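You operate a simulated robot arm through the tools that you are given. There is no shell and no other tool. Be economical: measure what you need, move in short steps, check, and stop when the job is done.

You run a simulated robot arm. Do the job below in one go: nothing can be reset, and whatever is moved stays where it is left.

TASK
Press the red zero key three times. Then take the yellow spark plug and leave it on top of the purple pad. Then close the side drawer. Then put one of the sludge lumps from the top of the workbench on the yellow reflector there. Then open the lower trolley drawer. Keep to this order.

It is judged by the outcome, as a careful person would: the job done as asked, and still so three seconds after it is handed in. It fails if anything else is knocked over, pushed out of place, dropped, spilled or broken.

THE ROBOT
A 7-joint arm with a fingered hand on a trunk, on a base that drives. Base frame: it is fixed to the floor where the robot stands at the start and does not move with it; the origin is under the middle of the robot, x ahead of it, y to its left, z up; the surface under the hand at the start is at about z = 0.84. Lengths are in m, angles in degrees, forces in N, time in s.
Its first joint turns from -115.0 to 115.0 degrees. Places, roughly: lower trolley drawer [-1.7, 0.4, 0.5]; purple pad (6x5x6 cm) [0.8, 2.7, 0.9]; red zero key [0.5, 0.1, 0.9]; reflector (9x7x1 cm) [1, 0.6, 0.8]; side drawer [-3.8, -1.8, 0.8]; sludge lump (3x3x2 cm) [0.9, 1.2, 0.8]; yellow spark plug (3x3x9 cm) [0.6, -0.6, 0.9]. Payload 5 kg.
The tool frame sits at the grasp point between the pads (the TCP): z along the fingers, y along the line on which they close. The tips reach 0.032 m beyond it. The gripper opens to 0.16 m. The gripper's body begins 0.089 m behind the TCP. The gripper is a hand of 4 fingers: y runs from the thumb to the fingers, the wrist lies at [0, 0, -0.267] in the tool frame.
Orientation is told as [roll, pitch, yaw] about the base's x, y, z axes, in that order, counted from this pose: with the fingers straight down and closing along the base's y, the tool's x points along the base's -x, its y along +y and its z along -z.

THE INTERFACE
- The arm moves only by the tool step_arm. Its arguments are lists of equal length, an entry for each row: "xyz": the shift along the base's x, y, z in m, a list of three; "delta_rot": the turn, a rotation vector about the base's x, y, z in degrees, a list of three. In form: {"xyz": [[dx, dy, dz], ...], "delta_rot": [[rx, ry, rz], ...]}. A call has 1 to 12 rows; each row shifts and turns the commanded pose from where the row before left it. Rows are played at 5 a second. More than 0.05 m and 8.6 degrees between two rows, and nothing of the call is played. Where a pose cannot be reached the arm comes as near as it can. A force on the tool above 40 N (or 10 N above the force at the start of the call, whichever is more), or a blocked arm, ends the call early, and 0.2 s more pass. In this call time passes only in rows, and 0.2 s behind the last. The reply holds the time, the measured pose of the TCP, the force on the tool along the base axes, the opening and the grip force, in the units named above and with some noise, with the torque about the TCP (base axes, N m) and any sound that the robot's microphone picked up.
- Cameras (640 x 400 px; columns grow to the right, rows downward): "scene" is now at [-0.0265, 0.2631, 1.7401]; the picture's right is [0.91, -0.40, 0.00], its down [-0.36, -0.82, -0.44] and it looks along [0.18, 0.40, -0.90] (base axes); focal length 214 px, centre (320, 200). "wrist" rides on the gripper at [0.08, -0.004, -0.114] in the tool frame; the picture's right is [0.05, 1.00, 0.00], its down [-0.81, 0.04, -0.58] and it looks along [-0.58, 0.03, 0.82] (tool axes); focal length 265 px, centre (320, 200). There is no depth. A picture from a camera that has moved, and an enlarged one, comes with that camera's place and axes in the base frame and with its lens. The place of the scene camera against the robot may be out by one fixed shift of up to 0.012 m in any direction.
- snapshot(camera): a new picture of that camera. The clock stands still meanwhile.
- lift_body(by): slides the trunk up (or, below 0, down) by that many m; the arm and the scene camera ride with it, the base frame stays. It gives what a move gives, with no picture.
- drive_base(legs): drives the robot by 1 to 6 legs, each [ahead, turn to the left] in m and degrees, along the robot's own axes; the way and the turn of a leg run together, so that a leg with both is an arc; at most 1.5 m and 180 degrees a leg. The arm and the cameras ride along, it lands a little off, and it stops where it bumps. It gives what a move gives.
- set_fingers(finger1, finger2, finger3, thumb_bend): sets how far each is bent, from 0 (flat) to 1 (curled in); at 0.3 the hand is open as for a grip, at 0.7 the pads meet at the TCP. One left out holds its place. A second passes; each finger stops where it meets its share of the squeeze, and holds until it gets a number again. It is the only way to open and close the hand. It gives what a move gives, with no picture; readings hold the bend of each and the force on the fingers (four entries, about 0 where the hand has none), thumb and palm.
- aim_head(pan, tilt): turns the head with the scene camera to pan (to the left, within 155 degrees either way) and tilt (down, from -29 to 69), counted from straight ahead of the robot. It gives what a move gives.
- zoom(camera, box): a new picture of the part [left, top, right, bottom] of that camera's present view, enlarged. The clock stands still meanwhile.
- sign_off(): hands the job in; it is judged then, once.

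Go step by step. Nothing tells you exact positions but the pictures and the camera data: compare them with the known pose of the tool, close in by small moves and look again before you grip or let go. The budget is 165 turns and 108 pictures, counting those below and the enlarged ones. Unless the task says otherwise, let go and move clear before handing in.

The tools are called after "Emit:" as a command line: name --argument value ..., lists and objects as JSON in quotes. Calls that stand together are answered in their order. step_arm: Moves the arm, as the interface text tells. Its arguments: {"type":"object","properties":{"xyz":{"type":"array","items":{"type":"array","items":{"type":"number"}}},"delta_rot":{"type":"array","items":{"type":"array","items":{"type":"number"}}}},"required":["xyz","delta_rot"]} The other tools are called the same way: lift_body (by) slides the trunk up or down; set_fingers (finger1, finger2, finger3, thumb_bend) moves the fingers one by one; drive_base (legs) drives the base; aim_head (pan, tilt) turns the head that bears the scene camera; snapshot (camera) takes a picture; zoom (camera, box) takes an enlarged picture of a part of a camera's view; sign_off () hands the job in.

At the start:

```text
t: 0.0
eef_pos: [0.653, 0.3405, 1.1171]
tcp_rot: [-0.1, 0.0, -0.1]
contact_force: [-0.2, 0.0, 0.8]
ft_torque: [0.02, -0.01, 0.05]
width: 0.16
gripper_force: 0.0
shape: jaw
bend: [0.3, 0.3, 0.3, 0.3]
finger forces: [0.1, 0.0, 0.0, 0.1, 0.0, 0.0]
trunk travel left (down, up): [-0.6, 0.39]
robot x, y, heading: [0.0026, -0.0014, 0.1]
head pan, tilt: [66.2, 64.2]
```

scene: 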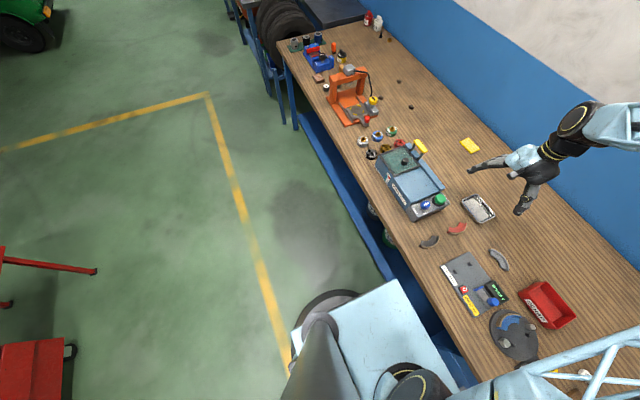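
wrist: 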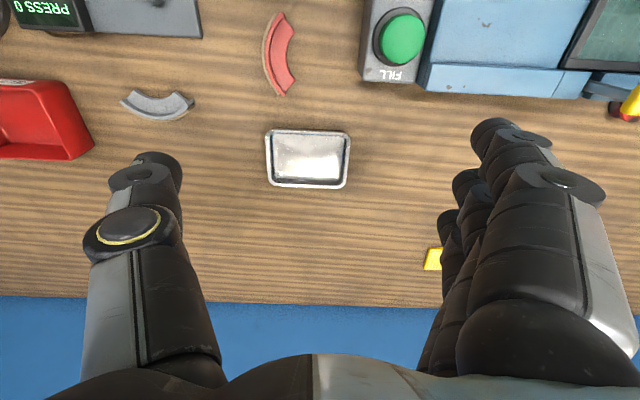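

I see the workbench with a key panel ("PRESS 0") near [0.5, 0.1]. I'll aim the head at it and look closer.

Emit:
aim_head --pan 10 --tilt 58

Emit:
snapshot --camera "scene"

```text
t: 1.2
eef_pos: [0.6533, 0.3389, 1.1193]
tcp_rot: [-0.2, 0.1, 0.1]
contact_force: [-0.3, -0.2, 0.1]
ft_torque: [-0.01, 0.02, -0.02]
width: 0.1601
gripper_force: 0.0
shape: jaw
bend: [0.3, 0.3, 0.3, 0.3]
finger forces: [0.1, 0.0, 0.0, 0.0, 0.0, 0.1]
trunk travel left (down, up): [-0.6, 0.39]
robot x, y, heading: [0.0066, 0.0011, 0.2]
head pan, tilt: [10.0, 58.0]
```

```text
105 pictures are left
camera scene: at [0.0164, 0.2186, 1.7472], right [0.17, -0.98, 0.0], down [-0.84, -0.15, -0.53], along [0.52, 0.09, -0.85], focal length 214 px, centre (320, 200)
```

scene: 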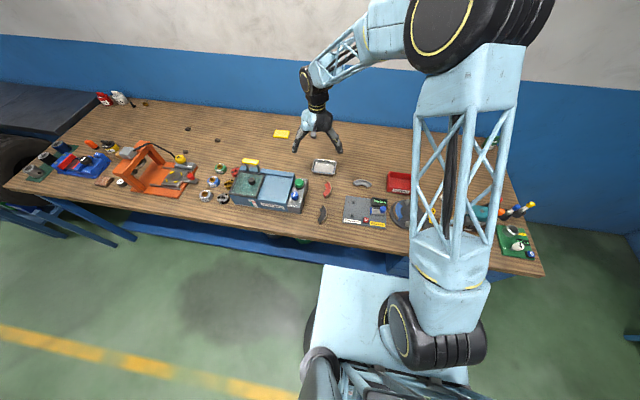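

The key panel is around pixel (365,210). I'll zoom on it and on both ends of the bench.

Emit:
zoom --camera "scene" --box '[310, 160, 420, 230]'

Emit:
zoom --camera "scene" --box '[440, 170, 560, 270]'

Emit:
zoom --camera "scene" --box '[10, 80, 210, 205]'

```text
5.71 times, centred on (365, 195) of scene
camera zoom: at [0.0164, 0.2186, 1.7472], right [0.17, -0.98, 0.0], down [-0.84, -0.15, -0.53], along [0.52, 0.09, -0.85], focal length 1226 px, centre (63, 229)
```

zoom: 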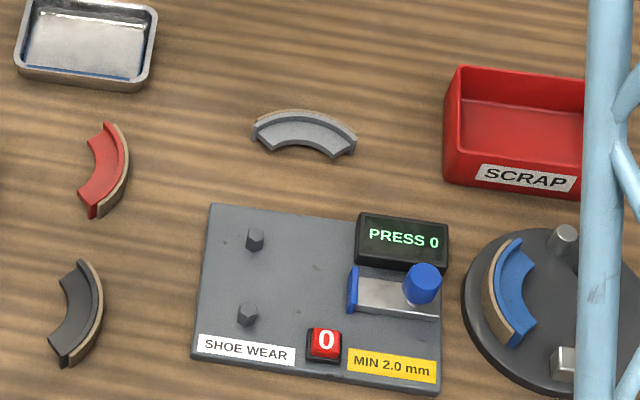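

```text
4.00 times, centred on (500, 220) of scene
camera zoom: at [0.0164, 0.2186, 1.7472], right [0.17, -0.98, 0.0], down [-0.84, -0.15, -0.53], along [0.52, 0.09, -0.85], focal length 858 px, centre (-400, 120)
```

zoom: 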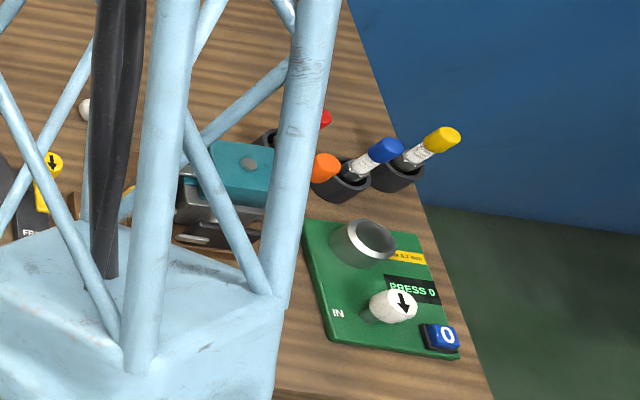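

```text
3.20 times, centred on (110, 142) of scene
camera zoom: at [0.0164, 0.2186, 1.7472], right [0.17, -0.98, 0.0], down [-0.84, -0.15, -0.53], along [0.52, 0.09, -0.85], focal length 686 px, centre (992, 384)
```

zoom: 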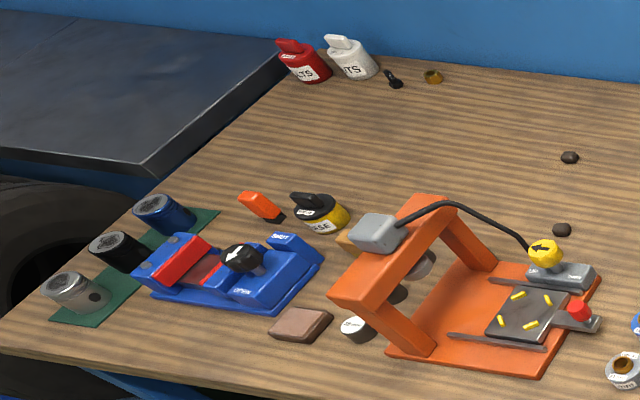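

The red zero key is at about (0.483, 0.092), top near z≈0.87. I'll curl the three fingers and keep the thumb as a pressing digit, then look at the hand.

Emit:
set_fingers --finger1 1 --finger2 1 --finger3 1 --thumb_bend 0.3

Emit:
snapshot --camera "wrist"

Emit:
zoom --camera "scene" --box '[265, 90, 375, 160]'

```text
t: 2.2
eef_pos: [0.6529, 0.3397, 1.1187]
tcp_rot: [0.0, 0.1, 0.0]
contact_force: [-0.1, -0.8, 0.7]
ft_torque: [0.01, -0.03, 0.03]
width: 0.0782
gripper_force: 0.0
shape: fingers
bend: [1.0, 1.0, 1.0, 0.3]
finger forces: [0.0, 0.0, 0.0, 0.1, 0.0, 0.0]
trunk travel left (down, up): [-0.6, 0.39]
robot x, y, heading: [-0.0025, -0.0002, -0.1]
head pan, tilt: [10.0, 58.0]
```

```text
101 pictures are left
camera wrist: at [0.5729, 0.3357, 1.2331], right [-0.05, 1.0, 0.0], down [0.81, 0.04, 0.58], along [0.58, 0.03, -0.82], focal length 265 px, centre (320, 200)
```

wrist: 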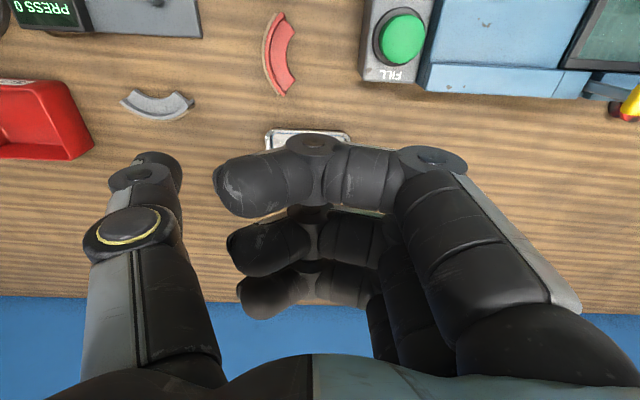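

```text
5.71 times, centred on (320, 125) of scene
camera zoom: at [0.0164, 0.2185, 1.7472], right [0.17, -0.98, 0.0], down [-0.84, -0.15, -0.53], along [0.52, 0.09, -0.85], focal length 1226 px, centre (320, 629)
```

zoom: 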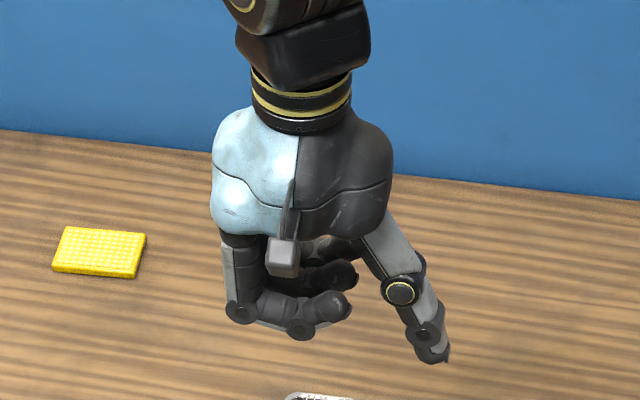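

The thumb is isolated and about 4 cm lower than the curled fingers. I'll move it above the key and look.

Emit:
step_arm --xyz '[[-0.034, -0.031, 0], [-0.034, -0.031, 0], [-0.034, -0.031, 0], [-0.034, -0.031, -0.03], [-0.034, -0.032, -0.03], [0, 0, -0.03], [0, 0, -0.03], [0, 0, -0.02]]' --delta_rot '[[0, 0, 0], [0, 0, 0], [0, 0, 0], [0, 0, 0], [0, 0, 0], [0, 0, 0], [0, 0, 0], [0, 0, 0]]'

Emit:
zoom --camera "scene" --box '[310, 150, 420, 220]'

Emit:
snapshot --camera "wrist"

```text
refused: row 4 steps farther than a row can; nothing moved
```

```text
5.71 times, centred on (365, 185) of scene
camera zoom: at [0.0164, 0.2185, 1.7472], right [0.17, -0.98, 0.0], down [-0.84, -0.15, -0.53], along [0.52, 0.09, -0.85], focal length 1226 px, centre (63, 286)
```

zoom: 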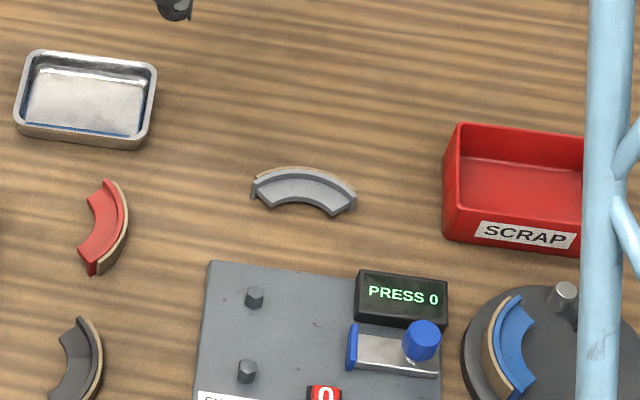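

```text
98 pictures are left
camera wrist: at [0.5729, 0.3357, 1.2331], right [-0.05, 1.0, 0.0], down [0.81, 0.04, 0.58], along [0.58, 0.03, -0.82], focal length 265 px, centre (320, 200)
```

wrist: 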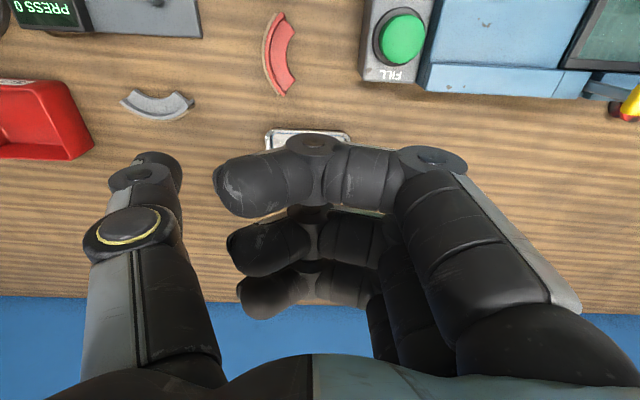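

The step was too long in one row, so nothing moved; I'll resend it with smaller rows.

Emit:
step_arm --xyz '[[-0.034, -0.031, 0], [-0.034, -0.031, 0], [-0.034, -0.031, 0], [-0.034, -0.031, 0], [-0.034, -0.032, 0], [0, 0, -0.045], [0, 0, -0.045], [0, 0, -0.045]]' --delta_rot '[[0, 0, 0], [0, 0, 0], [0, 0, 0], [0, 0, 0], [0, 0, 0], [0, 0, 0], [0, 0, 0], [0, 0, 0]]'

```text
t: 4.0
eef_pos: [0.4834, 0.1826, 0.9818]
tcp_rot: [0.0, 0.1, 0.0]
contact_force: [-0.1, -0.5, -0.1]
ft_torque: [0.01, -0.02, -0.01]
width: 0.0784
gripper_force: 0.1
shape: fingers
bend: [1.0, 1.0, 1.0, 0.3]
finger forces: [0.0, 0.0, 0.0, 0.0, 0.0, 0.0]
trunk travel left (down, up): [-0.6, 0.39]
robot x, y, heading: [0.0001, 0.0005, 0.1]
head pan, tilt: [10.0, 58.0]
```

Now I look with both cameras at the thumb above the key.

Emit:
zoom --camera "scene" --box '[310, 160, 420, 230]'

Emit:
snapshot --camera "wrist"

```text
5.71 times, centred on (365, 195) of scene
camera zoom: at [0.0168, 0.2188, 1.7472], right [0.17, -0.98, 0.0], down [-0.84, -0.15, -0.53], along [0.52, 0.09, -0.85], focal length 1226 px, centre (63, 229)
```

zoom: 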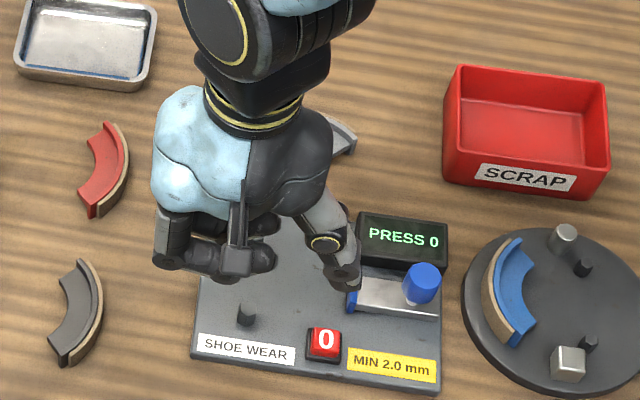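

```text
96 pictures are left
camera wrist: at [0.4028, 0.1783, 1.0964], right [-0.05, 1.0, 0.0], down [0.81, 0.04, 0.58], along [0.58, 0.03, -0.82], focal length 265 px, centre (320, 200)
```

wrist: 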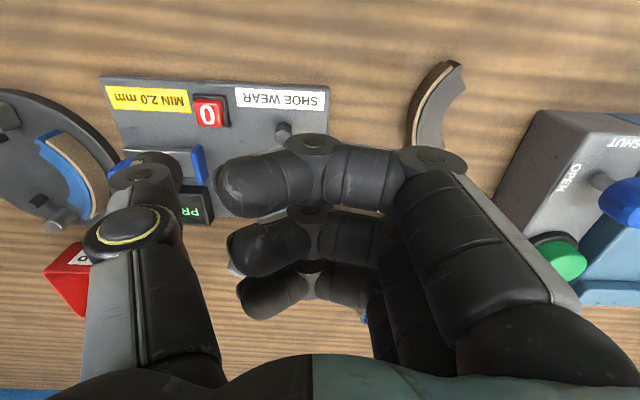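

The tip is right in y and about 1 cm too far in x. I'll shift and descend to just above the key.

Emit:
step_arm --xyz '[[-0.008, 0, 0], [0, 0, -0.025], [0, 0, -0.025]]' --delta_rot '[[0, 0, 0], [0, 0, 0], [0, 0, 0]]'

Emit:
zoom --camera "scene" --box '[330, 190, 400, 230]'

Emit:
zoom --camera "wrist" --box '[80, 20, 300, 200]'

```text
t: 4.8
eef_pos: [0.4724, 0.1835, 0.9316]
tcp_rot: [-0.1, -0.1, 0.1]
contact_force: [0.1, -0.8, 0.0]
ft_torque: [0.01, 0.01, -0.03]
width: 0.0782
gripper_force: 0.1
shape: fingers
bend: [1.0, 1.0, 1.0, 0.3]
finger forces: [0.1, 0.0, 0.0, 0.0, 0.0, 0.0]
trunk travel left (down, up): [-0.6, 0.39]
robot x, y, heading: [0.0012, 0.0048, -0.1]
head pan, tilt: [10.0, 58.0]
```

```text
9.14 times, centred on (365, 210) of scene
camera zoom: at [0.0168, 0.2188, 1.7472], right [0.17, -0.98, 0.0], down [-0.84, -0.15, -0.53], along [0.52, 0.09, -0.85], focal length 1961 px, centre (-91, 109)
```

zoom: 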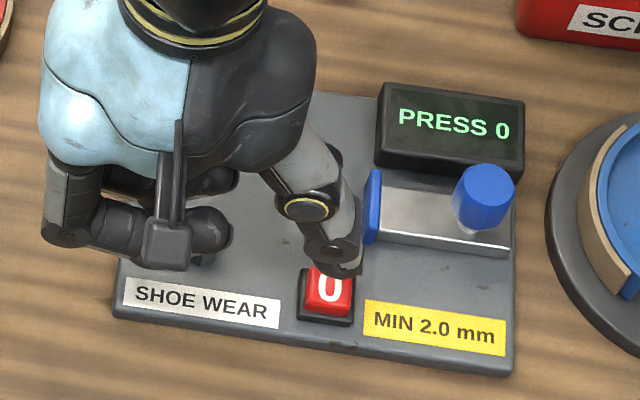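

```text
2.22 times, centred on (190, 110) of wrist
camera zoom: at [0.3936, 0.1786, 1.0468], right [-0.05, 1.0, 0.0], down [0.81, 0.04, 0.58], along [0.58, 0.03, -0.82], focal length 590 px, centre (609, 400)
```

zoom: 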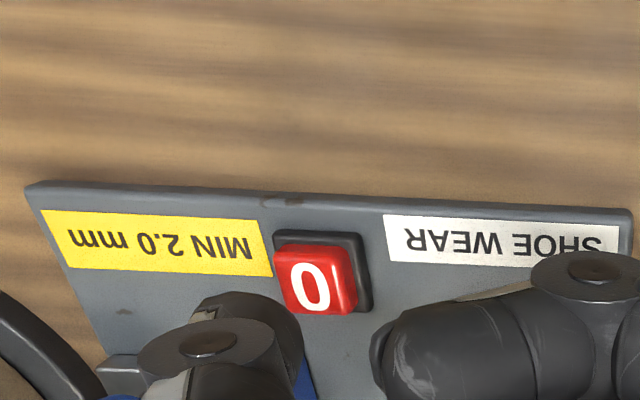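

The tip needs about +5 mm x and +3 mm y. Then I descend in small steps until contact.

Emit:
step_arm --xyz '[[0.006, 0.003, 0], [0, 0, -0.012], [0, 0, -0.006], [0, 0, -0.004]]' --delta_rot '[[0, 0, 0], [0, 0, 0], [0, 0, 0], [0, 0, 0]]'

Emit:
zoom --camera "scene" --box '[330, 190, 400, 230]'

Emit:
zoom --camera "wrist" --box '[80, 20, 300, 200]'

```text
t: 5.8
eef_pos: [0.4807, 0.1871, 0.9126]
tcp_rot: [0.1, -0.1, 0.0]
contact_force: [0.0, 0.3, -0.3]
ft_torque: [-0.01, -0.01, -0.02]
width: 0.0784
gripper_force: 0.0
shape: fingers
bend: [1.0, 1.0, 1.0, 0.3]
finger forces: [0.0, 0.0, 0.0, 0.0, 0.0, 0.0]
trunk travel left (down, up): [-0.6, 0.39]
robot x, y, heading: [-0.0012, -0.0005, -0.1]
head pan, tilt: [10.0, 58.0]
```

```text
9.14 times, centred on (365, 210) of scene
camera zoom: at [0.0164, 0.2185, 1.7472], right [0.17, -0.98, 0.0], down [-0.84, -0.15, -0.53], along [0.52, 0.09, -0.85], focal length 1961 px, centre (-91, 109)
```

zoom: 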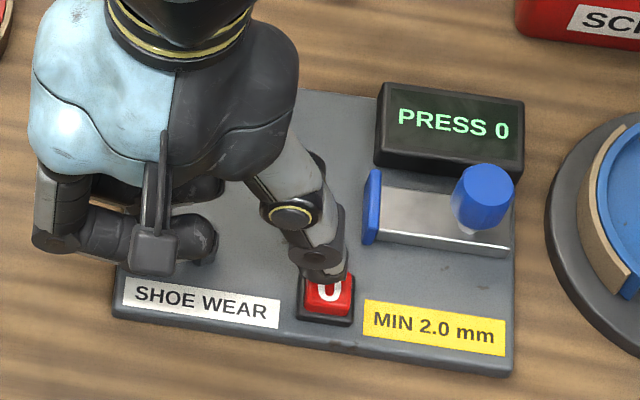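

```text
2.22 times, centred on (190, 110) of wrist
camera zoom: at [0.4008, 0.1827, 1.0258], right [-0.05, 1.0, 0.0], down [0.81, 0.04, 0.58], along [0.58, 0.03, -0.82], focal length 590 px, centre (609, 400)
```

zoom: 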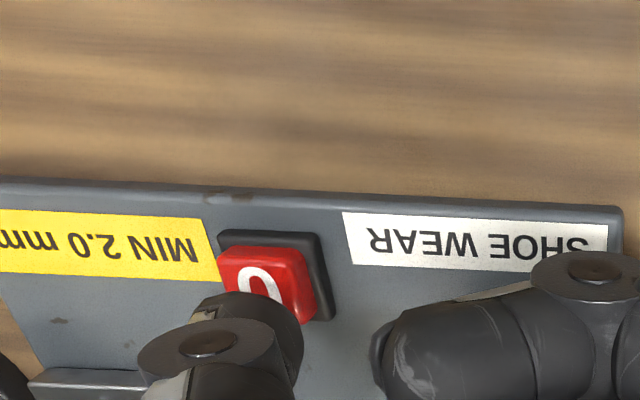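

The tip will land on the key. I continue down slowly.

Emit:
step_arm --xyz '[[0, 0, -0.004], [0, 0, -0.003], [0, 0, -0.002]]' --delta_rot '[[0, 0, 0], [0, 0, 0], [0, 0, 0]]'

```text
t: 6.7
eef_pos: [0.4807, 0.1868, 0.9014]
tcp_rot: [0.0, 0.0, 0.0]
contact_force: [-0.3, 0.1, 0.3]
ft_torque: [0.01, -0.01, 0.03]
width: 0.0781
gripper_force: 0.0
shape: fingers
bend: [1.0, 1.0, 1.0, 0.3]
finger forces: [0.0, 0.0, 0.0, 0.0, 0.1, 0.0]
trunk travel left (down, up): [-0.6, 0.39]
robot x, y, heading: [-0.0025, 0.0032, -0.1]
head pan, tilt: [10.0, 58.0]
```

No contact yet; continuing.

Emit:
step_arm --xyz '[[0, 0, -0.003], [0, 0, -0.002]]' --delta_rot '[[0, 0, 0], [0, 0, 0]]'

Emit:
zoom --camera "scene" --box '[330, 190, 400, 230]'

```text
t: 7.2
eef_pos: [0.4825, 0.1875, 0.8971]
tcp_rot: [0.0, -0.1, -0.1]
contact_force: [-0.6, 0.0, 0.3]
ft_torque: [-0.03, 0.01, 0.02]
width: 0.0782
gripper_force: 0.3
shape: fingers
bend: [1.0, 1.0, 1.0, 0.3]
finger forces: [0.0, 0.0, 0.0, 0.0, 0.8, 0.0]
trunk travel left (down, up): [-0.6, 0.39]
robot x, y, heading: [-0.0026, 0.0003, -0.1]
head pan, tilt: [10.0, 58.0]
```

```text
9.14 times, centred on (365, 210) of scene
camera zoom: at [0.0164, 0.2185, 1.7472], right [0.17, -0.98, 0.0], down [-0.84, -0.15, -0.53], along [0.52, 0.09, -0.85], focal length 1961 px, centre (-91, 109)
```

zoom: 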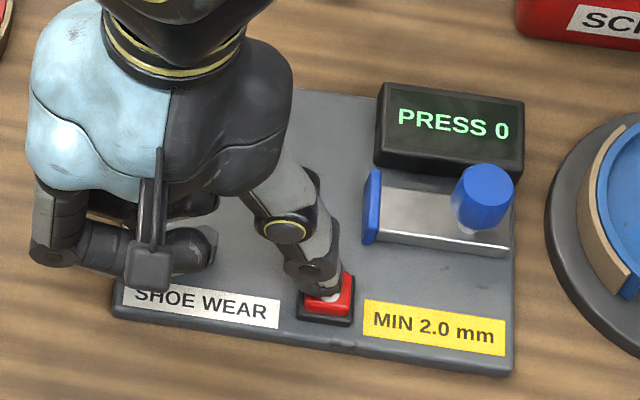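

Thumb touches the key (0.8 N). Now press in further.

Emit:
step_arm --xyz '[[0, 0, -0.002], [0, 0, -0.002]]' --delta_rot '[[0, 0, 0], [0, 0, 0]]'

Emit:
zoom --camera "scene" --box '[330, 190, 400, 230]'

```text
t: 7.8
eef_pos: [0.4805, 0.1887, 0.8941]
tcp_rot: [0.0, -0.1, 0.0]
contact_force: [-0.1, -0.1, 1.8]
ft_torque: [-0.26, 0.0, -0.01]
width: 0.0788
gripper_force: 1.4
shape: fingers
bend: [1.0, 1.0, 1.0, 0.3]
finger forces: [0.0, 0.0, 0.0, 0.1, 2.9, 0.1]
trunk travel left (down, up): [-0.6, 0.39]
robot x, y, heading: [0.0019, -0.0002, -0.1]
head pan, tilt: [10.0, 58.0]
heard: click
```

```text
9.14 times, centred on (365, 210) of scene
camera zoom: at [0.0163, 0.2185, 1.7473], right [0.17, -0.98, 0.0], down [-0.84, -0.15, -0.53], along [0.52, 0.09, -0.85], focal length 1961 px, centre (-91, 109)
```

zoom: 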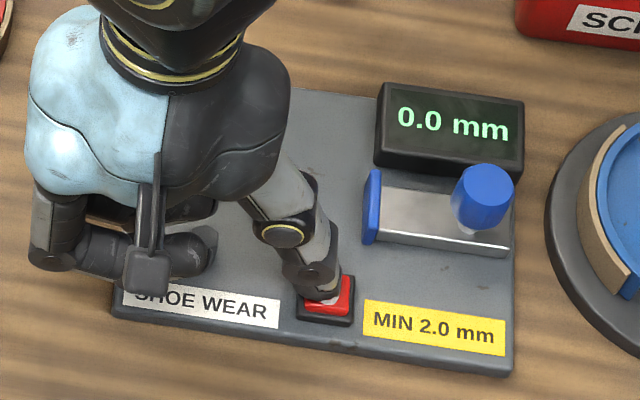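

First press clicked. I release fully, then press again.

Emit:
step_arm --xyz '[[0, 0, 0.006], [0, 0, 0.009], [0, 0, 0]]' --delta_rot '[[0, 0, 0], [0, 0, 0], [0, 0, 0]]'

Emit:
step_arm --xyz '[[0, 0, -0.009], [0, 0, -0.004], [0, 0, -0.002]]' --delta_rot '[[0, 0, 0], [0, 0, 0], [0, 0, 0]]'

```text
t: 8.7
eef_pos: [0.4811, 0.1874, 0.9094]
tcp_rot: [0.1, 0.0, 0.0]
contact_force: [0.0, 1.0, -0.1]
ft_torque: [0.0, 0.02, 0.01]
width: 0.0783
gripper_force: 0.1
shape: fingers
bend: [1.0, 1.0, 1.0, 0.3]
finger forces: [0.0, 0.0, 0.0, 0.0, 0.0, 0.1]
trunk travel left (down, up): [-0.6, 0.39]
robot x, y, heading: [0.0004, -0.0011, -0.1]
head pan, tilt: [10.0, 58.0]
```

```text
t: 9.4
eef_pos: [0.4812, 0.188, 0.8949]
tcp_rot: [0.1, -0.1, 0.1]
contact_force: [0.4, -0.1, 2.7]
ft_torque: [-0.24, -0.03, 0.07]
width: 0.0788
gripper_force: 1.3
shape: fingers
bend: [1.0, 1.0, 1.0, 0.3]
finger forces: [0.0, 0.0, 0.1, 0.1, 2.5, 0.0]
trunk travel left (down, up): [-0.6, 0.39]
robot x, y, heading: [0.0005, -0.0024, -0.1]
head pan, tilt: [10.0, 58.0]
heard: click
```

Second click. Release and press a third time.

Emit:
step_arm --xyz '[[0, 0, 0.006], [0, 0, 0.009], [0, 0, 0]]' --delta_rot '[[0, 0, 0], [0, 0, 0], [0, 0, 0]]'

Emit:
step_arm --xyz '[[0, 0, -0.009], [0, 0, -0.004], [0, 0, -0.002]]' --delta_rot '[[0, 0, 0], [0, 0, 0], [0, 0, 0]]'

```text
t: 10.2
eef_pos: [0.4817, 0.1868, 0.9084]
tcp_rot: [0.0, 0.1, 0.1]
contact_force: [-0.8, -0.6, -0.8]
ft_torque: [0.01, -0.01, 0.03]
width: 0.0783
gripper_force: 0.2
shape: fingers
bend: [1.0, 1.0, 1.0, 0.3]
finger forces: [0.0, 0.1, 0.0, 0.0, 0.0, 0.0]
trunk travel left (down, up): [-0.6, 0.39]
robot x, y, heading: [-0.0021, -0.001, 0.2]
head pan, tilt: [10.0, 58.0]
```

```text
t: 11.1
eef_pos: [0.4807, 0.1864, 0.894]
tcp_rot: [0.0, 0.0, 0.0]
contact_force: [0.9, 0.3, 2.4]
ft_torque: [-0.23, 0.0, 0.06]
width: 0.0786
gripper_force: 1.1
shape: fingers
bend: [1.0, 1.0, 1.0, 0.3]
finger forces: [0.0, 0.0, 0.0, 0.0, 2.8, 0.0]
trunk travel left (down, up): [-0.6, 0.39]
robot x, y, heading: [0.0006, -0.0007, 0.1]
head pan, tilt: [10.0, 58.0]
heard: click
```

Three clicks heard. I raise the hand clear, open it, and look for the spark plug to the right.

Emit:
step_arm --xyz '[[0, 0, 0.02], [0, 0, 0.045], [0, 0, 0.045], [0, 0, 0.045], [0, 0, 0.045], [0, 0, 0.045], [0, 0, 0.045]]' --delta_rot '[[0, 0, 0], [0, 0, 0], [0, 0, 0], [0, 0, 0], [0, 0, 0], [0, 0, 0], [0, 0, 0]]'

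Emit:
set_fingers --finger1 0.3 --finger2 0.3 --finger3 0.3 --thumb_bend 0.3

Emit:
aim_head --pan -35 --tilt 50

Emit:
snapshot --camera "scene"

```text
t: 12.7
eef_pos: [0.4797, 0.1859, 1.1841]
tcp_rot: [0.0, 0.1, 0.1]
contact_force: [0.1, 0.8, 0.5]
ft_torque: [0.0, 0.01, -0.01]
width: 0.0786
gripper_force: 0.1
shape: fingers
bend: [1.0, 1.0, 1.0, 0.3]
finger forces: [0.0, 0.0, 0.0, 0.0, 0.0, 0.0]
trunk travel left (down, up): [-0.6, 0.39]
robot x, y, heading: [0.0015, 0.0004, 0.2]
head pan, tilt: [10.0, 58.0]
```

```text
t: 13.7
eef_pos: [0.4807, 0.1866, 1.183]
tcp_rot: [0.0, 0.0, -0.1]
contact_force: [0.4, -0.2, -0.4]
ft_torque: [-0.01, 0.06, 0.03]
width: 0.1707
gripper_force: 0.0
shape: fingers
bend: [0.3, 0.3, 0.3, 0.3]
finger forces: [0.1, 0.0, 0.0, 0.0, 0.0, 0.0]
trunk travel left (down, up): [-0.6, 0.39]
robot x, y, heading: [-0.0001, 0.0022, 0.2]
head pan, tilt: [10.0, 58.0]
```

```text
t: 14.8
eef_pos: [0.481, 0.1872, 1.1822]
tcp_rot: [0.0, 0.0, 0.0]
contact_force: [-0.9, -1.0, -0.6]
ft_torque: [0.0, 0.01, 0.02]
width: 0.1709
gripper_force: 0.1
shape: fingers
bend: [0.3, 0.3, 0.3, 0.3]
finger forces: [0.1, 0.1, 0.0, 0.0, 0.1, 0.0]
trunk travel left (down, up): [-0.6, 0.39]
robot x, y, heading: [-0.0034, 0.0031, -0.1]
head pan, tilt: [-35.0, 50.0]
```

```text
89 pictures are left
camera scene: at [0.0116, 0.1623, 1.7574], right [-0.57, -0.82, 0.0], down [-0.63, 0.44, -0.64], along [0.53, -0.37, -0.77], focal length 214 px, centre (320, 200)
```

scene: 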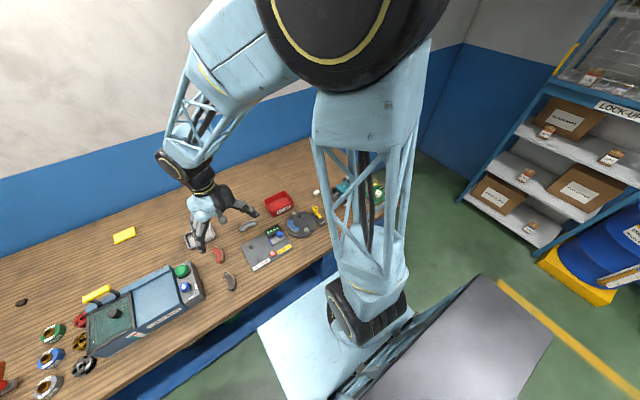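

The arm hides the plug area. I swing the hand toward it at height and use the wrist camera.

Emit:
step_arm --xyz '[[0.005, -0.049, 0], [0.005, -0.049, 0], [0.005, -0.049, 0], [0.005, -0.049, 0], [0.005, -0.049, 0], [0.005, -0.049, 0], [0.005, -0.049, 0], [0.005, -0.049, 0], [0.005, -0.049, 0], [0.005, -0.049, 0], [0.005, -0.049, 0], [0.005, -0.049, 0]]' --delta_rot '[[0, 0, 0], [0, 0, 0], [0, 0, 0], [0, 0, 0], [0, 0, 0], [0, 0, 0], [0, 0, 0], [0, 0, 0], [0, 0, 0], [0, 0, 0], [0, 0, 0], [0, 0, 0]]'

Emit:
snapshot --camera "wrist"

Emit:
snapshot --camera "scene"

```text
t: 17.4
eef_pos: [0.5412, -0.4001, 1.1833]
tcp_rot: [0.0, 0.0, 0.0]
contact_force: [0.4, -1.0, -0.8]
ft_torque: [0.0, -0.02, 0.03]
width: 0.1709
gripper_force: 0.1
shape: fingers
bend: [0.3, 0.3, 0.3, 0.3]
finger forces: [0.1, 0.0, 0.0, 0.0, 0.1, 0.1]
trunk travel left (down, up): [-0.6, 0.39]
robot x, y, heading: [0.0056, 0.0012, -0.1]
head pan, tilt: [-35.0, 50.0]
```

```text
88 pictures are left
camera wrist: at [0.4604, -0.4054, 1.2971], right [-0.05, 1.0, 0.0], down [0.81, 0.04, 0.58], along [0.58, 0.03, -0.82], focal length 265 px, centre (320, 200)
```

wrist: 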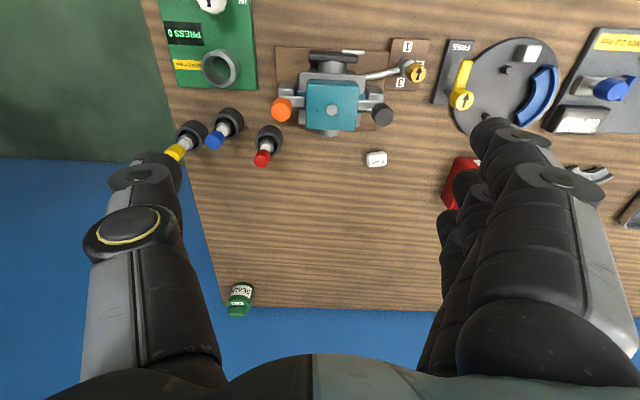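

```text
87 pictures are left
camera scene: at [0.0118, 0.1603, 1.7576], right [-0.57, -0.82, 0.0], down [-0.63, 0.44, -0.64], along [0.53, -0.37, -0.77], focal length 214 px, centre (320, 200)
```

scene: 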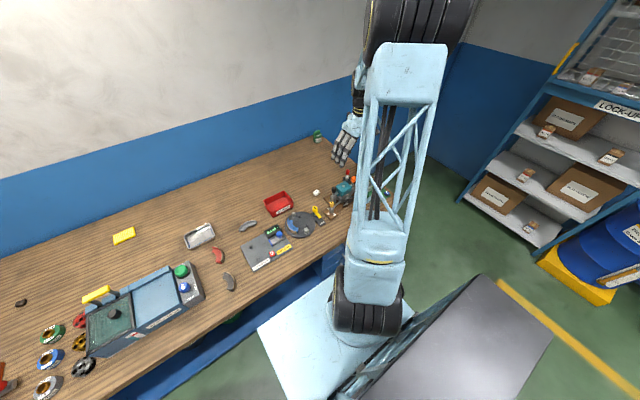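

The yellow plug stands in a cup at about (0.637, -0.609), top z≈0.945; blue neighbour at (0.615, -0.547). I'll turn the hand by -90° so it closes along x and move above the plug.

Emit:
step_arm --xyz '[[0.0087, -0.019, 0], [0.0087, -0.019, 0], [0.0087, -0.019, 0], [0.0087, -0.019, 0], [0.0087, -0.019, 0], [0.0087, -0.019, 0], [0.0087, -0.019, 0], [0.0087, -0.019, 0], [0.0087, -0.019, 0], [0.0087, -0.019, 0], [0.0087, -0.019, 0]]' --delta_rot '[[0, 0, -8.18], [0, 0, -8.18], [0, 0, -8.18], [0, 0, -8.18], [0, 0, -8.18], [0, 0, -8.18], [0, 0, -8.18], [0, 0, -8.18], [0, 0, -8.18], [0, 0, -8.18], [0, 0, -8.18]]'

Emit:
set_fingers --finger1 0.45 --finger2 0.45 --finger3 0.45 --thumb_bend 0.45

Emit:
snapshot --camera "wrist"

```text
t: 19.8
eef_pos: [0.6365, -0.6114, 1.1842]
tcp_rot: [-0.1, 0.0, -90.1]
contact_force: [0.3, -0.6, -0.1]
ft_torque: [-0.01, 0.01, 0.02]
width: 0.1709
gripper_force: 0.0
shape: fingers
bend: [0.3, 0.3, 0.3, 0.3]
finger forces: [0.0, 0.0, 0.0, 0.0, 0.0, 0.1]
trunk travel left (down, up): [-0.6, 0.39]
robot x, y, heading: [0.003, -0.0015, -0.4]
head pan, tilt: [-35.0, 50.0]
```

```text
t: 20.8
eef_pos: [0.6368, -0.611, 1.1848]
tcp_rot: [0.0, 0.0, -90.0]
contact_force: [-0.1, -0.5, 0.2]
ft_torque: [-0.03, 0.02, -0.02]
width: 0.1123
gripper_force: 0.1
shape: fingers
bend: [0.45, 0.45, 0.45, 0.45]
finger forces: [0.1, 0.1, 0.0, 0.1, 0.0, 0.0]
trunk travel left (down, up): [-0.6, 0.39]
robot x, y, heading: [-0.0001, -0.0001, -0.1]
head pan, tilt: [-35.0, 50.0]
```

```text
86 pictures are left
camera wrist: at [0.6327, -0.5301, 1.2991], right [1.0, 0.05, 0.0], down [0.04, -0.82, 0.58], along [0.03, -0.58, -0.82], focal length 265 px, centre (320, 200)
```

wrist: 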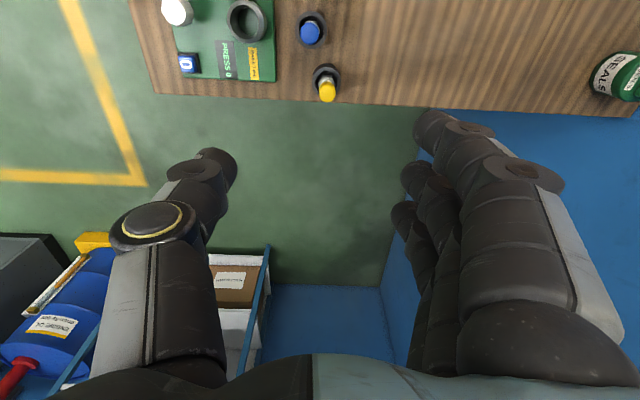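

Plug at about (0.646, -0.607). I center and descend above it.

Emit:
step_arm --xyz '[[0.009, 0.004, 0], [0, 0, -0.048], [0, 0, -0.048], [0, 0, -0.048], [0, 0, -0.045]]' --delta_rot '[[0, 0, 0], [0, 0, 0], [0, 0, 0], [0, 0, 0], [0, 0, 0]]'

Emit:
snapshot --camera "wrist"

```text
t: 22.0
eef_pos: [0.6464, -0.606, 0.9941]
tcp_rot: [0.0, -0.1, -90.0]
contact_force: [0.1, 0.4, -0.7]
ft_torque: [0.0, 0.02, 0.0]
width: 0.112
gripper_force: 0.1
shape: fingers
bend: [0.45, 0.45, 0.45, 0.45]
finger forces: [0.1, 0.1, 0.1, 0.0, 0.0, 0.1]
trunk travel left (down, up): [-0.6, 0.39]
robot x, y, heading: [-0.0009, 0.0015, 0.1]
head pan, tilt: [-35.0, 50.0]
```

```text
85 pictures are left
camera wrist: at [0.6422, -0.5259, 1.1088], right [1.0, 0.05, 0.0], down [0.04, -0.81, 0.58], along [0.03, -0.58, -0.82], focal length 265 px, centre (320, 200)
```

wrist: 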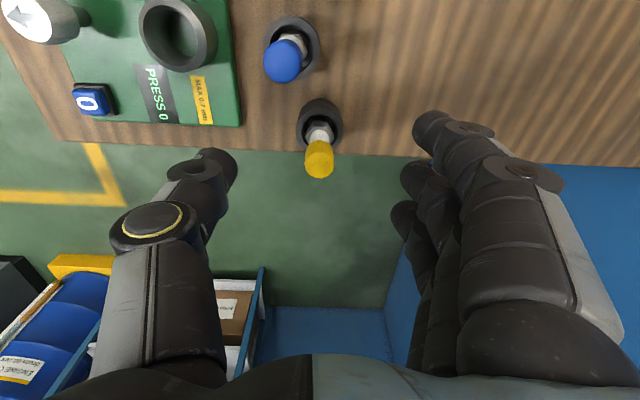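

The plug is centered between the digits. Descend to grasp height.

Emit:
step_arm --xyz '[[0, 0, -0.03], [0, 0, -0.025], [0, 0, -0.015]]' --delta_rot '[[0, 0, 0], [0, 0, 0], [0, 0, 0]]'

Emit:
snapshot --camera "wrist"

```text
t: 22.8
eef_pos: [0.6451, -0.6067, 0.9254]
tcp_rot: [-0.2, 0.0, -90.0]
contact_force: [0.8, -0.3, -0.3]
ft_torque: [-0.01, 0.03, 0.03]
width: 0.1119
gripper_force: 0.0
shape: fingers
bend: [0.45, 0.45, 0.45, 0.45]
finger forces: [0.0, 0.0, 0.1, 0.0, 0.0, 0.1]
trunk travel left (down, up): [-0.6, 0.39]
robot x, y, heading: [-0.0012, -0.0004, -0.0]
head pan, tilt: [-35.0, 50.0]
```

```text
84 pictures are left
camera wrist: at [0.6419, -0.5267, 1.0398], right [1.0, 0.05, 0.0], down [0.04, -0.82, 0.58], along [0.03, -0.58, -0.82], focal length 265 px, centre (320, 200)
```

wrist: 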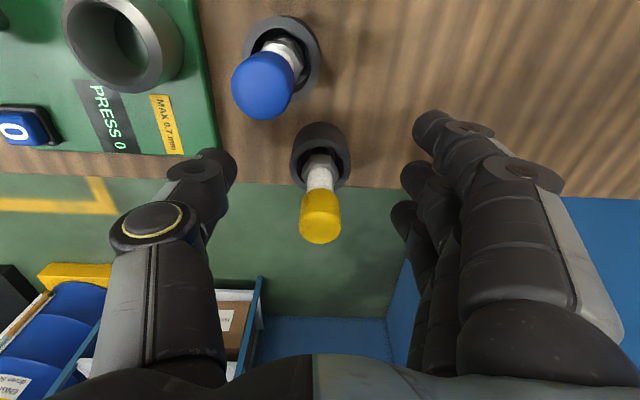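

Well aligned. I close the thumb and middle finger on the plug and keep outer fingers a bit wider to stay off the blue plug.

Emit:
set_fingers --finger1 0.6 --finger2 0.74 --finger3 0.6 --thumb_bend 0.74

Emit:
snapshot --camera "wrist"

```text
t: 23.8
eef_pos: [0.6455, -0.6069, 0.925]
tcp_rot: [0.0, 0.0, -90.0]
contact_force: [0.4, 0.3, 0.1]
ft_torque: [0.01, 0.05, 0.01]
width: 0.0353
gripper_force: 0.1
shape: fingers
bend: [0.6, 0.72, 0.6, 0.73]
finger forces: [0.0, 0.1, 0.0, 0.1, 0.1, 0.1]
trunk travel left (down, up): [-0.6, 0.39]
robot x, y, heading: [0.0031, -0.0009, 0.1]
head pan, tilt: [-35.0, 50.0]
```

```text
83 pictures are left
camera wrist: at [0.6421, -0.5265, 1.0402], right [1.0, 0.05, 0.0], down [0.04, -0.82, 0.58], along [0.03, -0.58, -0.82], focal length 265 px, centre (320, 200)
```

wrist: 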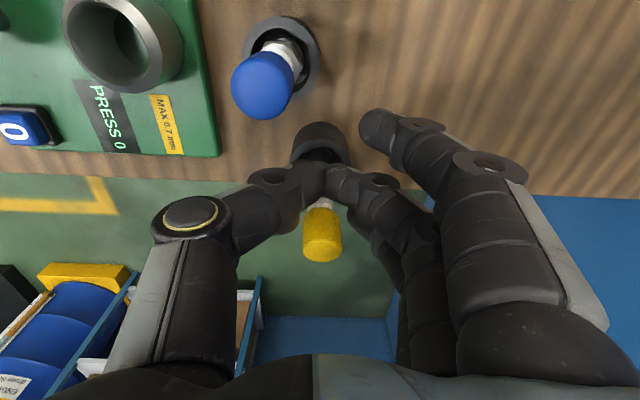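

The digits met just in front (+y) of the plug; it is about 1 cm farther in -y than I took it. I reopen and look again.

Emit:
set_fingers --finger1 0.45 --finger2 0.45 --finger3 0.45 --thumb_bend 0.45

Emit:
step_arm --xyz '[[0, -0.014, 0]]' --delta_rot '[[0, 0, 0]]'

Emit:
snapshot --camera "wrist"

Emit:
snapshot --camera "scene"

```text
t: 24.8
eef_pos: [0.6459, -0.6066, 0.9254]
tcp_rot: [0.1, -0.1, -89.9]
contact_force: [0.0, -0.1, -0.2]
ft_torque: [-0.01, -0.03, -0.02]
width: 0.1104
gripper_force: 0.0
shape: fingers
bend: [0.45, 0.45, 0.45, 0.45]
finger forces: [0.0, 0.1, 0.0, 0.0, 0.0, 0.0]
trunk travel left (down, up): [-0.6, 0.39]
robot x, y, heading: [0.0005, 0.0001, -0.1]
head pan, tilt: [-35.0, 50.0]
```

```text
t: 25.2
eef_pos: [0.6444, -0.6219, 0.9246]
tcp_rot: [-0.1, -0.1, -90.0]
contact_force: [0.3, -0.1, -0.1]
ft_torque: [0.02, -0.03, -0.02]
width: 0.1107
gripper_force: 0.1
shape: fingers
bend: [0.45, 0.45, 0.45, 0.45]
finger forces: [0.1, 0.2, 0.0, 0.0, 0.0, 0.0]
trunk travel left (down, up): [-0.6, 0.39]
robot x, y, heading: [-0.0004, -0.0004, -0.1]
head pan, tilt: [-35.0, 50.0]
```

```text
82 pictures are left
camera wrist: at [0.6417, -0.5414, 1.0397], right [1.0, 0.05, 0.0], down [0.04, -0.81, 0.58], along [0.03, -0.58, -0.82], focal length 265 px, centre (320, 200)
```

wrist: 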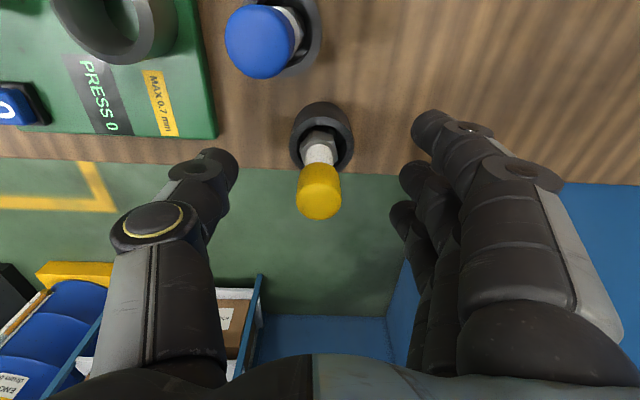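

```text
81 pictures are left
camera scene: at [0.0117, 0.1613, 1.7575], right [-0.57, -0.82, 0.0], down [-0.63, 0.44, -0.64], along [0.53, -0.37, -0.77], focal length 214 px, centre (320, 200)
```

scene: 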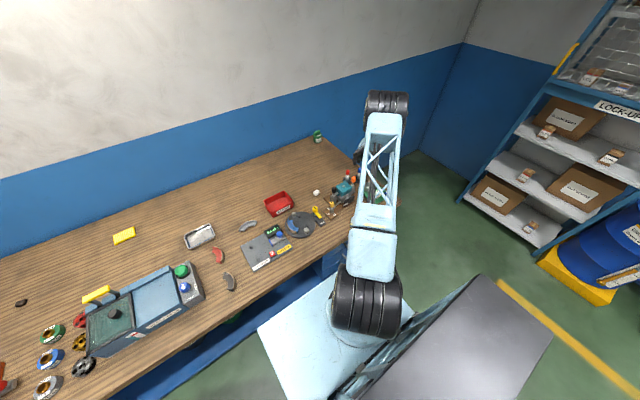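

The plug sprang back upright. I estimate its cap axis at y≈-0.616, so I adjust slightly and try to close again.

Emit:
step_arm --xyz '[[0.001, 0.005, 0]]' --delta_rot '[[0, 0, 0]]'

Emit:
set_fingers --finger1 0.5 --finger2 0.6 --finger3 0.5 --thumb_bend 0.6

Emit:
zoom --camera "wrist" --box '[200, 80, 460, 260]'

```text
t: 25.6
eef_pos: [0.6469, -0.6157, 0.9257]
tcp_rot: [0.0, -0.1, -90.0]
contact_force: [0.2, 0.3, 0.2]
ft_torque: [-0.01, -0.04, 0.01]
width: 0.1103
gripper_force: 0.1
shape: fingers
bend: [0.45, 0.45, 0.45, 0.45]
finger forces: [0.0, 0.1, 0.0, 0.1, 0.0, 0.1]
trunk travel left (down, up): [-0.6, 0.39]
robot x, y, heading: [0.0022, -0.0021, -0.1]
head pan, tilt: [-35.0, 50.0]
```

```text
t: 26.6
eef_pos: [0.6462, -0.6167, 0.9256]
tcp_rot: [0.0, -0.1, -90.0]
contact_force: [-0.3, 0.9, -1.0]
ft_torque: [-0.02, -0.03, 0.0]
width: 0.0727
gripper_force: 0.1
shape: fingers
bend: [0.5, 0.6, 0.5, 0.6]
finger forces: [0.1, 0.1, 0.1, 0.0, 0.0, 0.1]
trunk travel left (down, up): [-0.6, 0.39]
robot x, y, heading: [0.0017, 0.0023, 0.1]
head pan, tilt: [-35.0, 50.0]
```

```text
2.22 times, centred on (330, 170) of wrist
camera zoom: at [0.6424, -0.5361, 1.0396], right [1.0, 0.05, 0.0], down [0.04, -0.81, 0.58], along [0.03, -0.58, -0.82], focal length 590 px, centre (298, 267)
```

zoom: 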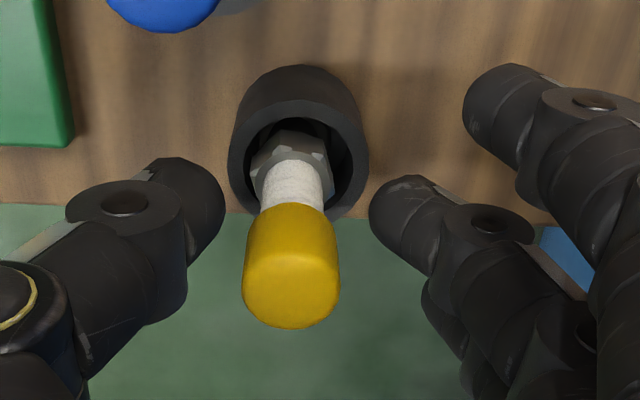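

Now everything agrees: cap axis on the tool axis, cap from z≈0.904 to 0.938. Close the middle finger and thumb.

Emit:
set_fingers --finger2 0.8 --thumb_bend 0.8

Emit:
zoom --camera "wrist" --box '[200, 80, 460, 260]'

```text
t: 27.6
eef_pos: [0.6467, -0.6167, 0.9252]
tcp_rot: [-0.1, 0.0, -90.0]
contact_force: [0.9, 0.8, 0.7]
ft_torque: [-0.05, -0.11, 0.06]
width: 0.0463
gripper_force: 7.0
shape: fingers
bend: [0.5, 0.67, 0.5, 0.77]
finger forces: [0.1, 7.8, 0.0, 0.0, 6.0, 0.0]
trunk travel left (down, up): [-0.6, 0.39]
robot x, y, heading: [-0.0024, -0.0002, 0.1]
head pan, tilt: [-35.0, 50.0]
```

```text
2.22 times, centred on (330, 170) of wrist
camera zoom: at [0.6426, -0.536, 1.0395], right [1.0, 0.05, 0.0], down [0.04, -0.81, 0.58], along [0.03, -0.58, -0.82], focal length 590 px, centre (298, 267)
```

zoom: 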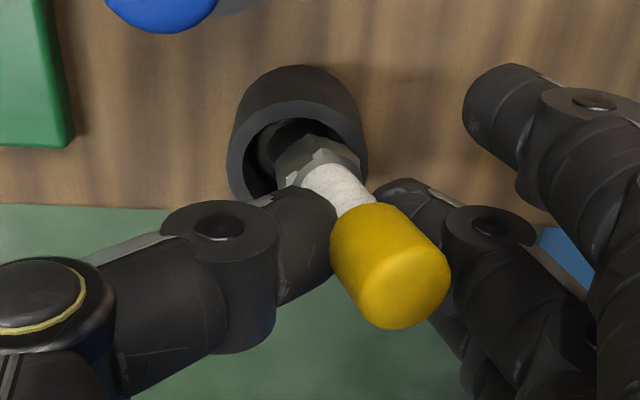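

The thumb pushed the plug over. I'll back off, set the thumb as a fixed stop and close the fingers onto it.

Emit:
set_fingers --finger2 0.6 --thumb_bend 0.6

Emit:
set_fingers --finger2 0.65 --thumb_bend 0.66

Emit:
zoom --camera "wrist" --box '[200, 80, 460, 260]'

```text
t: 28.6
eef_pos: [0.6456, -0.6154, 0.9251]
tcp_rot: [0.1, 0.0, -90.0]
contact_force: [0.9, -0.4, 0.1]
ft_torque: [0.01, 0.01, -0.02]
width: 0.0719
gripper_force: 0.1
shape: fingers
bend: [0.5, 0.6, 0.5, 0.6]
finger forces: [0.0, 0.1, 0.0, 0.0, 0.1, 0.0]
trunk travel left (down, up): [-0.6, 0.39]
robot x, y, heading: [-0.0004, 0.0004, 0.2]
head pan, tilt: [-35.0, 50.0]
```

```text
t: 29.6
eef_pos: [0.6458, -0.6168, 0.9258]
tcp_rot: [0.0, 0.0, -90.0]
contact_force: [0.1, -0.8, 0.7]
ft_torque: [0.0, -0.01, 0.02]
width: 0.0626
gripper_force: 0.2
shape: fingers
bend: [0.5, 0.65, 0.5, 0.66]
finger forces: [0.0, 0.1, 0.1, 0.1, 0.0, 0.1]
trunk travel left (down, up): [-0.6, 0.39]
robot x, y, heading: [0.0013, -0.0055, -0.1]
head pan, tilt: [-35.0, 50.0]
```

```text
2.22 times, centred on (330, 170) of wrist
camera zoom: at [0.6424, -0.5361, 1.0396], right [1.0, 0.05, 0.0], down [0.04, -0.81, 0.58], along [0.03, -0.58, -0.82], focal length 590 px, centre (298, 267)
```

zoom: 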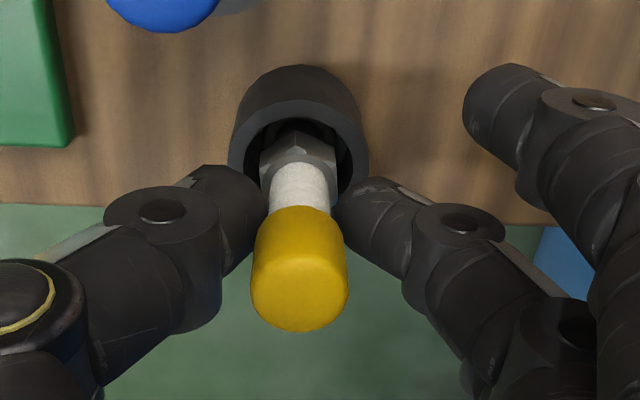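

Symmetric now. I raise 8 mm so the tips meet the middle of the cap and squeeze in equal small steps.

Emit:
step_arm --xyz '[[0, 0, 0.008]]' --delta_rot '[[0, 0, 0]]'

Emit:
set_fingers --finger2 0.68 --thumb_bend 0.68

Emit:
zoom --camera "wrist" --box '[200, 80, 460, 260]'

```text
t: 30.0
eef_pos: [0.6453, -0.6151, 0.9335]
tcp_rot: [-0.1, -0.1, -89.9]
contact_force: [-0.6, -0.1, -0.8]
ft_torque: [0.01, -0.01, -0.01]
width: 0.0625
gripper_force: 0.0
shape: fingers
bend: [0.5, 0.65, 0.5, 0.66]
finger forces: [0.0, 0.1, 0.1, 0.0, 0.1, 0.0]
trunk travel left (down, up): [-0.6, 0.39]
robot x, y, heading: [0.0012, 0.0023, 0.0]
head pan, tilt: [-35.0, 50.0]
```

```text
t: 31.0
eef_pos: [0.6466, -0.6163, 0.9329]
tcp_rot: [0.0, 0.0, -89.9]
contact_force: [0.8, 0.4, -0.1]
ft_torque: [0.04, 0.02, 0.01]
width: 0.0604
gripper_force: 1.4
shape: fingers
bend: [0.5, 0.66, 0.5, 0.67]
finger forces: [0.1, 2.1, 0.0, 0.1, 1.6, 0.0]
trunk travel left (down, up): [-0.6, 0.39]
robot x, y, heading: [0.0002, 0.0014, -0.2]
head pan, tilt: [-35.0, 50.0]
```

```text
2.22 times, centred on (330, 170) of wrist
camera zoom: at [0.6422, -0.5362, 1.0472], right [1.0, 0.05, 0.0], down [0.04, -0.82, 0.58], along [0.03, -0.58, -0.82], focal length 590 px, centre (298, 267)
```

zoom: 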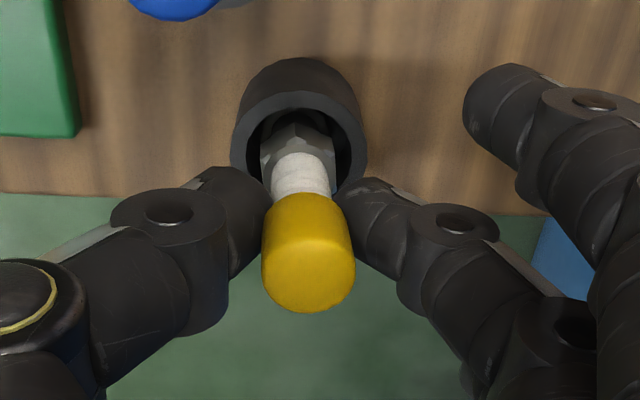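

Good even contact. Tighten moderately.

Emit:
set_fingers --finger2 0.74 --thumb_bend 0.74

Emit:
zoom --camera "wrist" --box '[200, 80, 460, 260]'

```text
t: 32.0
eef_pos: [0.6469, -0.6157, 0.9329]
tcp_rot: [0.0, 0.0, -90.1]
contact_force: [2.2, -0.1, -0.8]
ft_torque: [0.02, -0.09, 0.02]
width: 0.0569
gripper_force: 7.8
shape: fingers
bend: [0.5, 0.67, 0.5, 0.7]
finger forces: [0.1, 8.3, 0.0, 0.1, 8.0, 0.0]
trunk travel left (down, up): [-0.6, 0.39]
robot x, y, heading: [-0.0041, 0.0005, 0.1]
head pan, tilt: [-35.0, 50.0]
```

```text
2.22 times, centred on (330, 170) of wrist
camera zoom: at [0.6423, -0.5362, 1.0471], right [1.0, 0.05, 0.0], down [0.04, -0.82, 0.58], along [0.03, -0.58, -0.82], focal length 590 px, centre (298, 267)
```

zoom: 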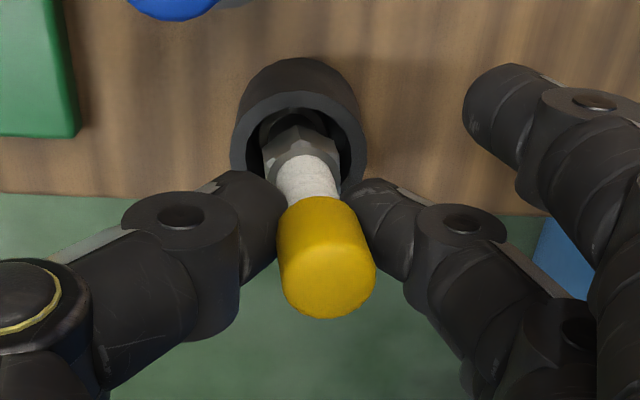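

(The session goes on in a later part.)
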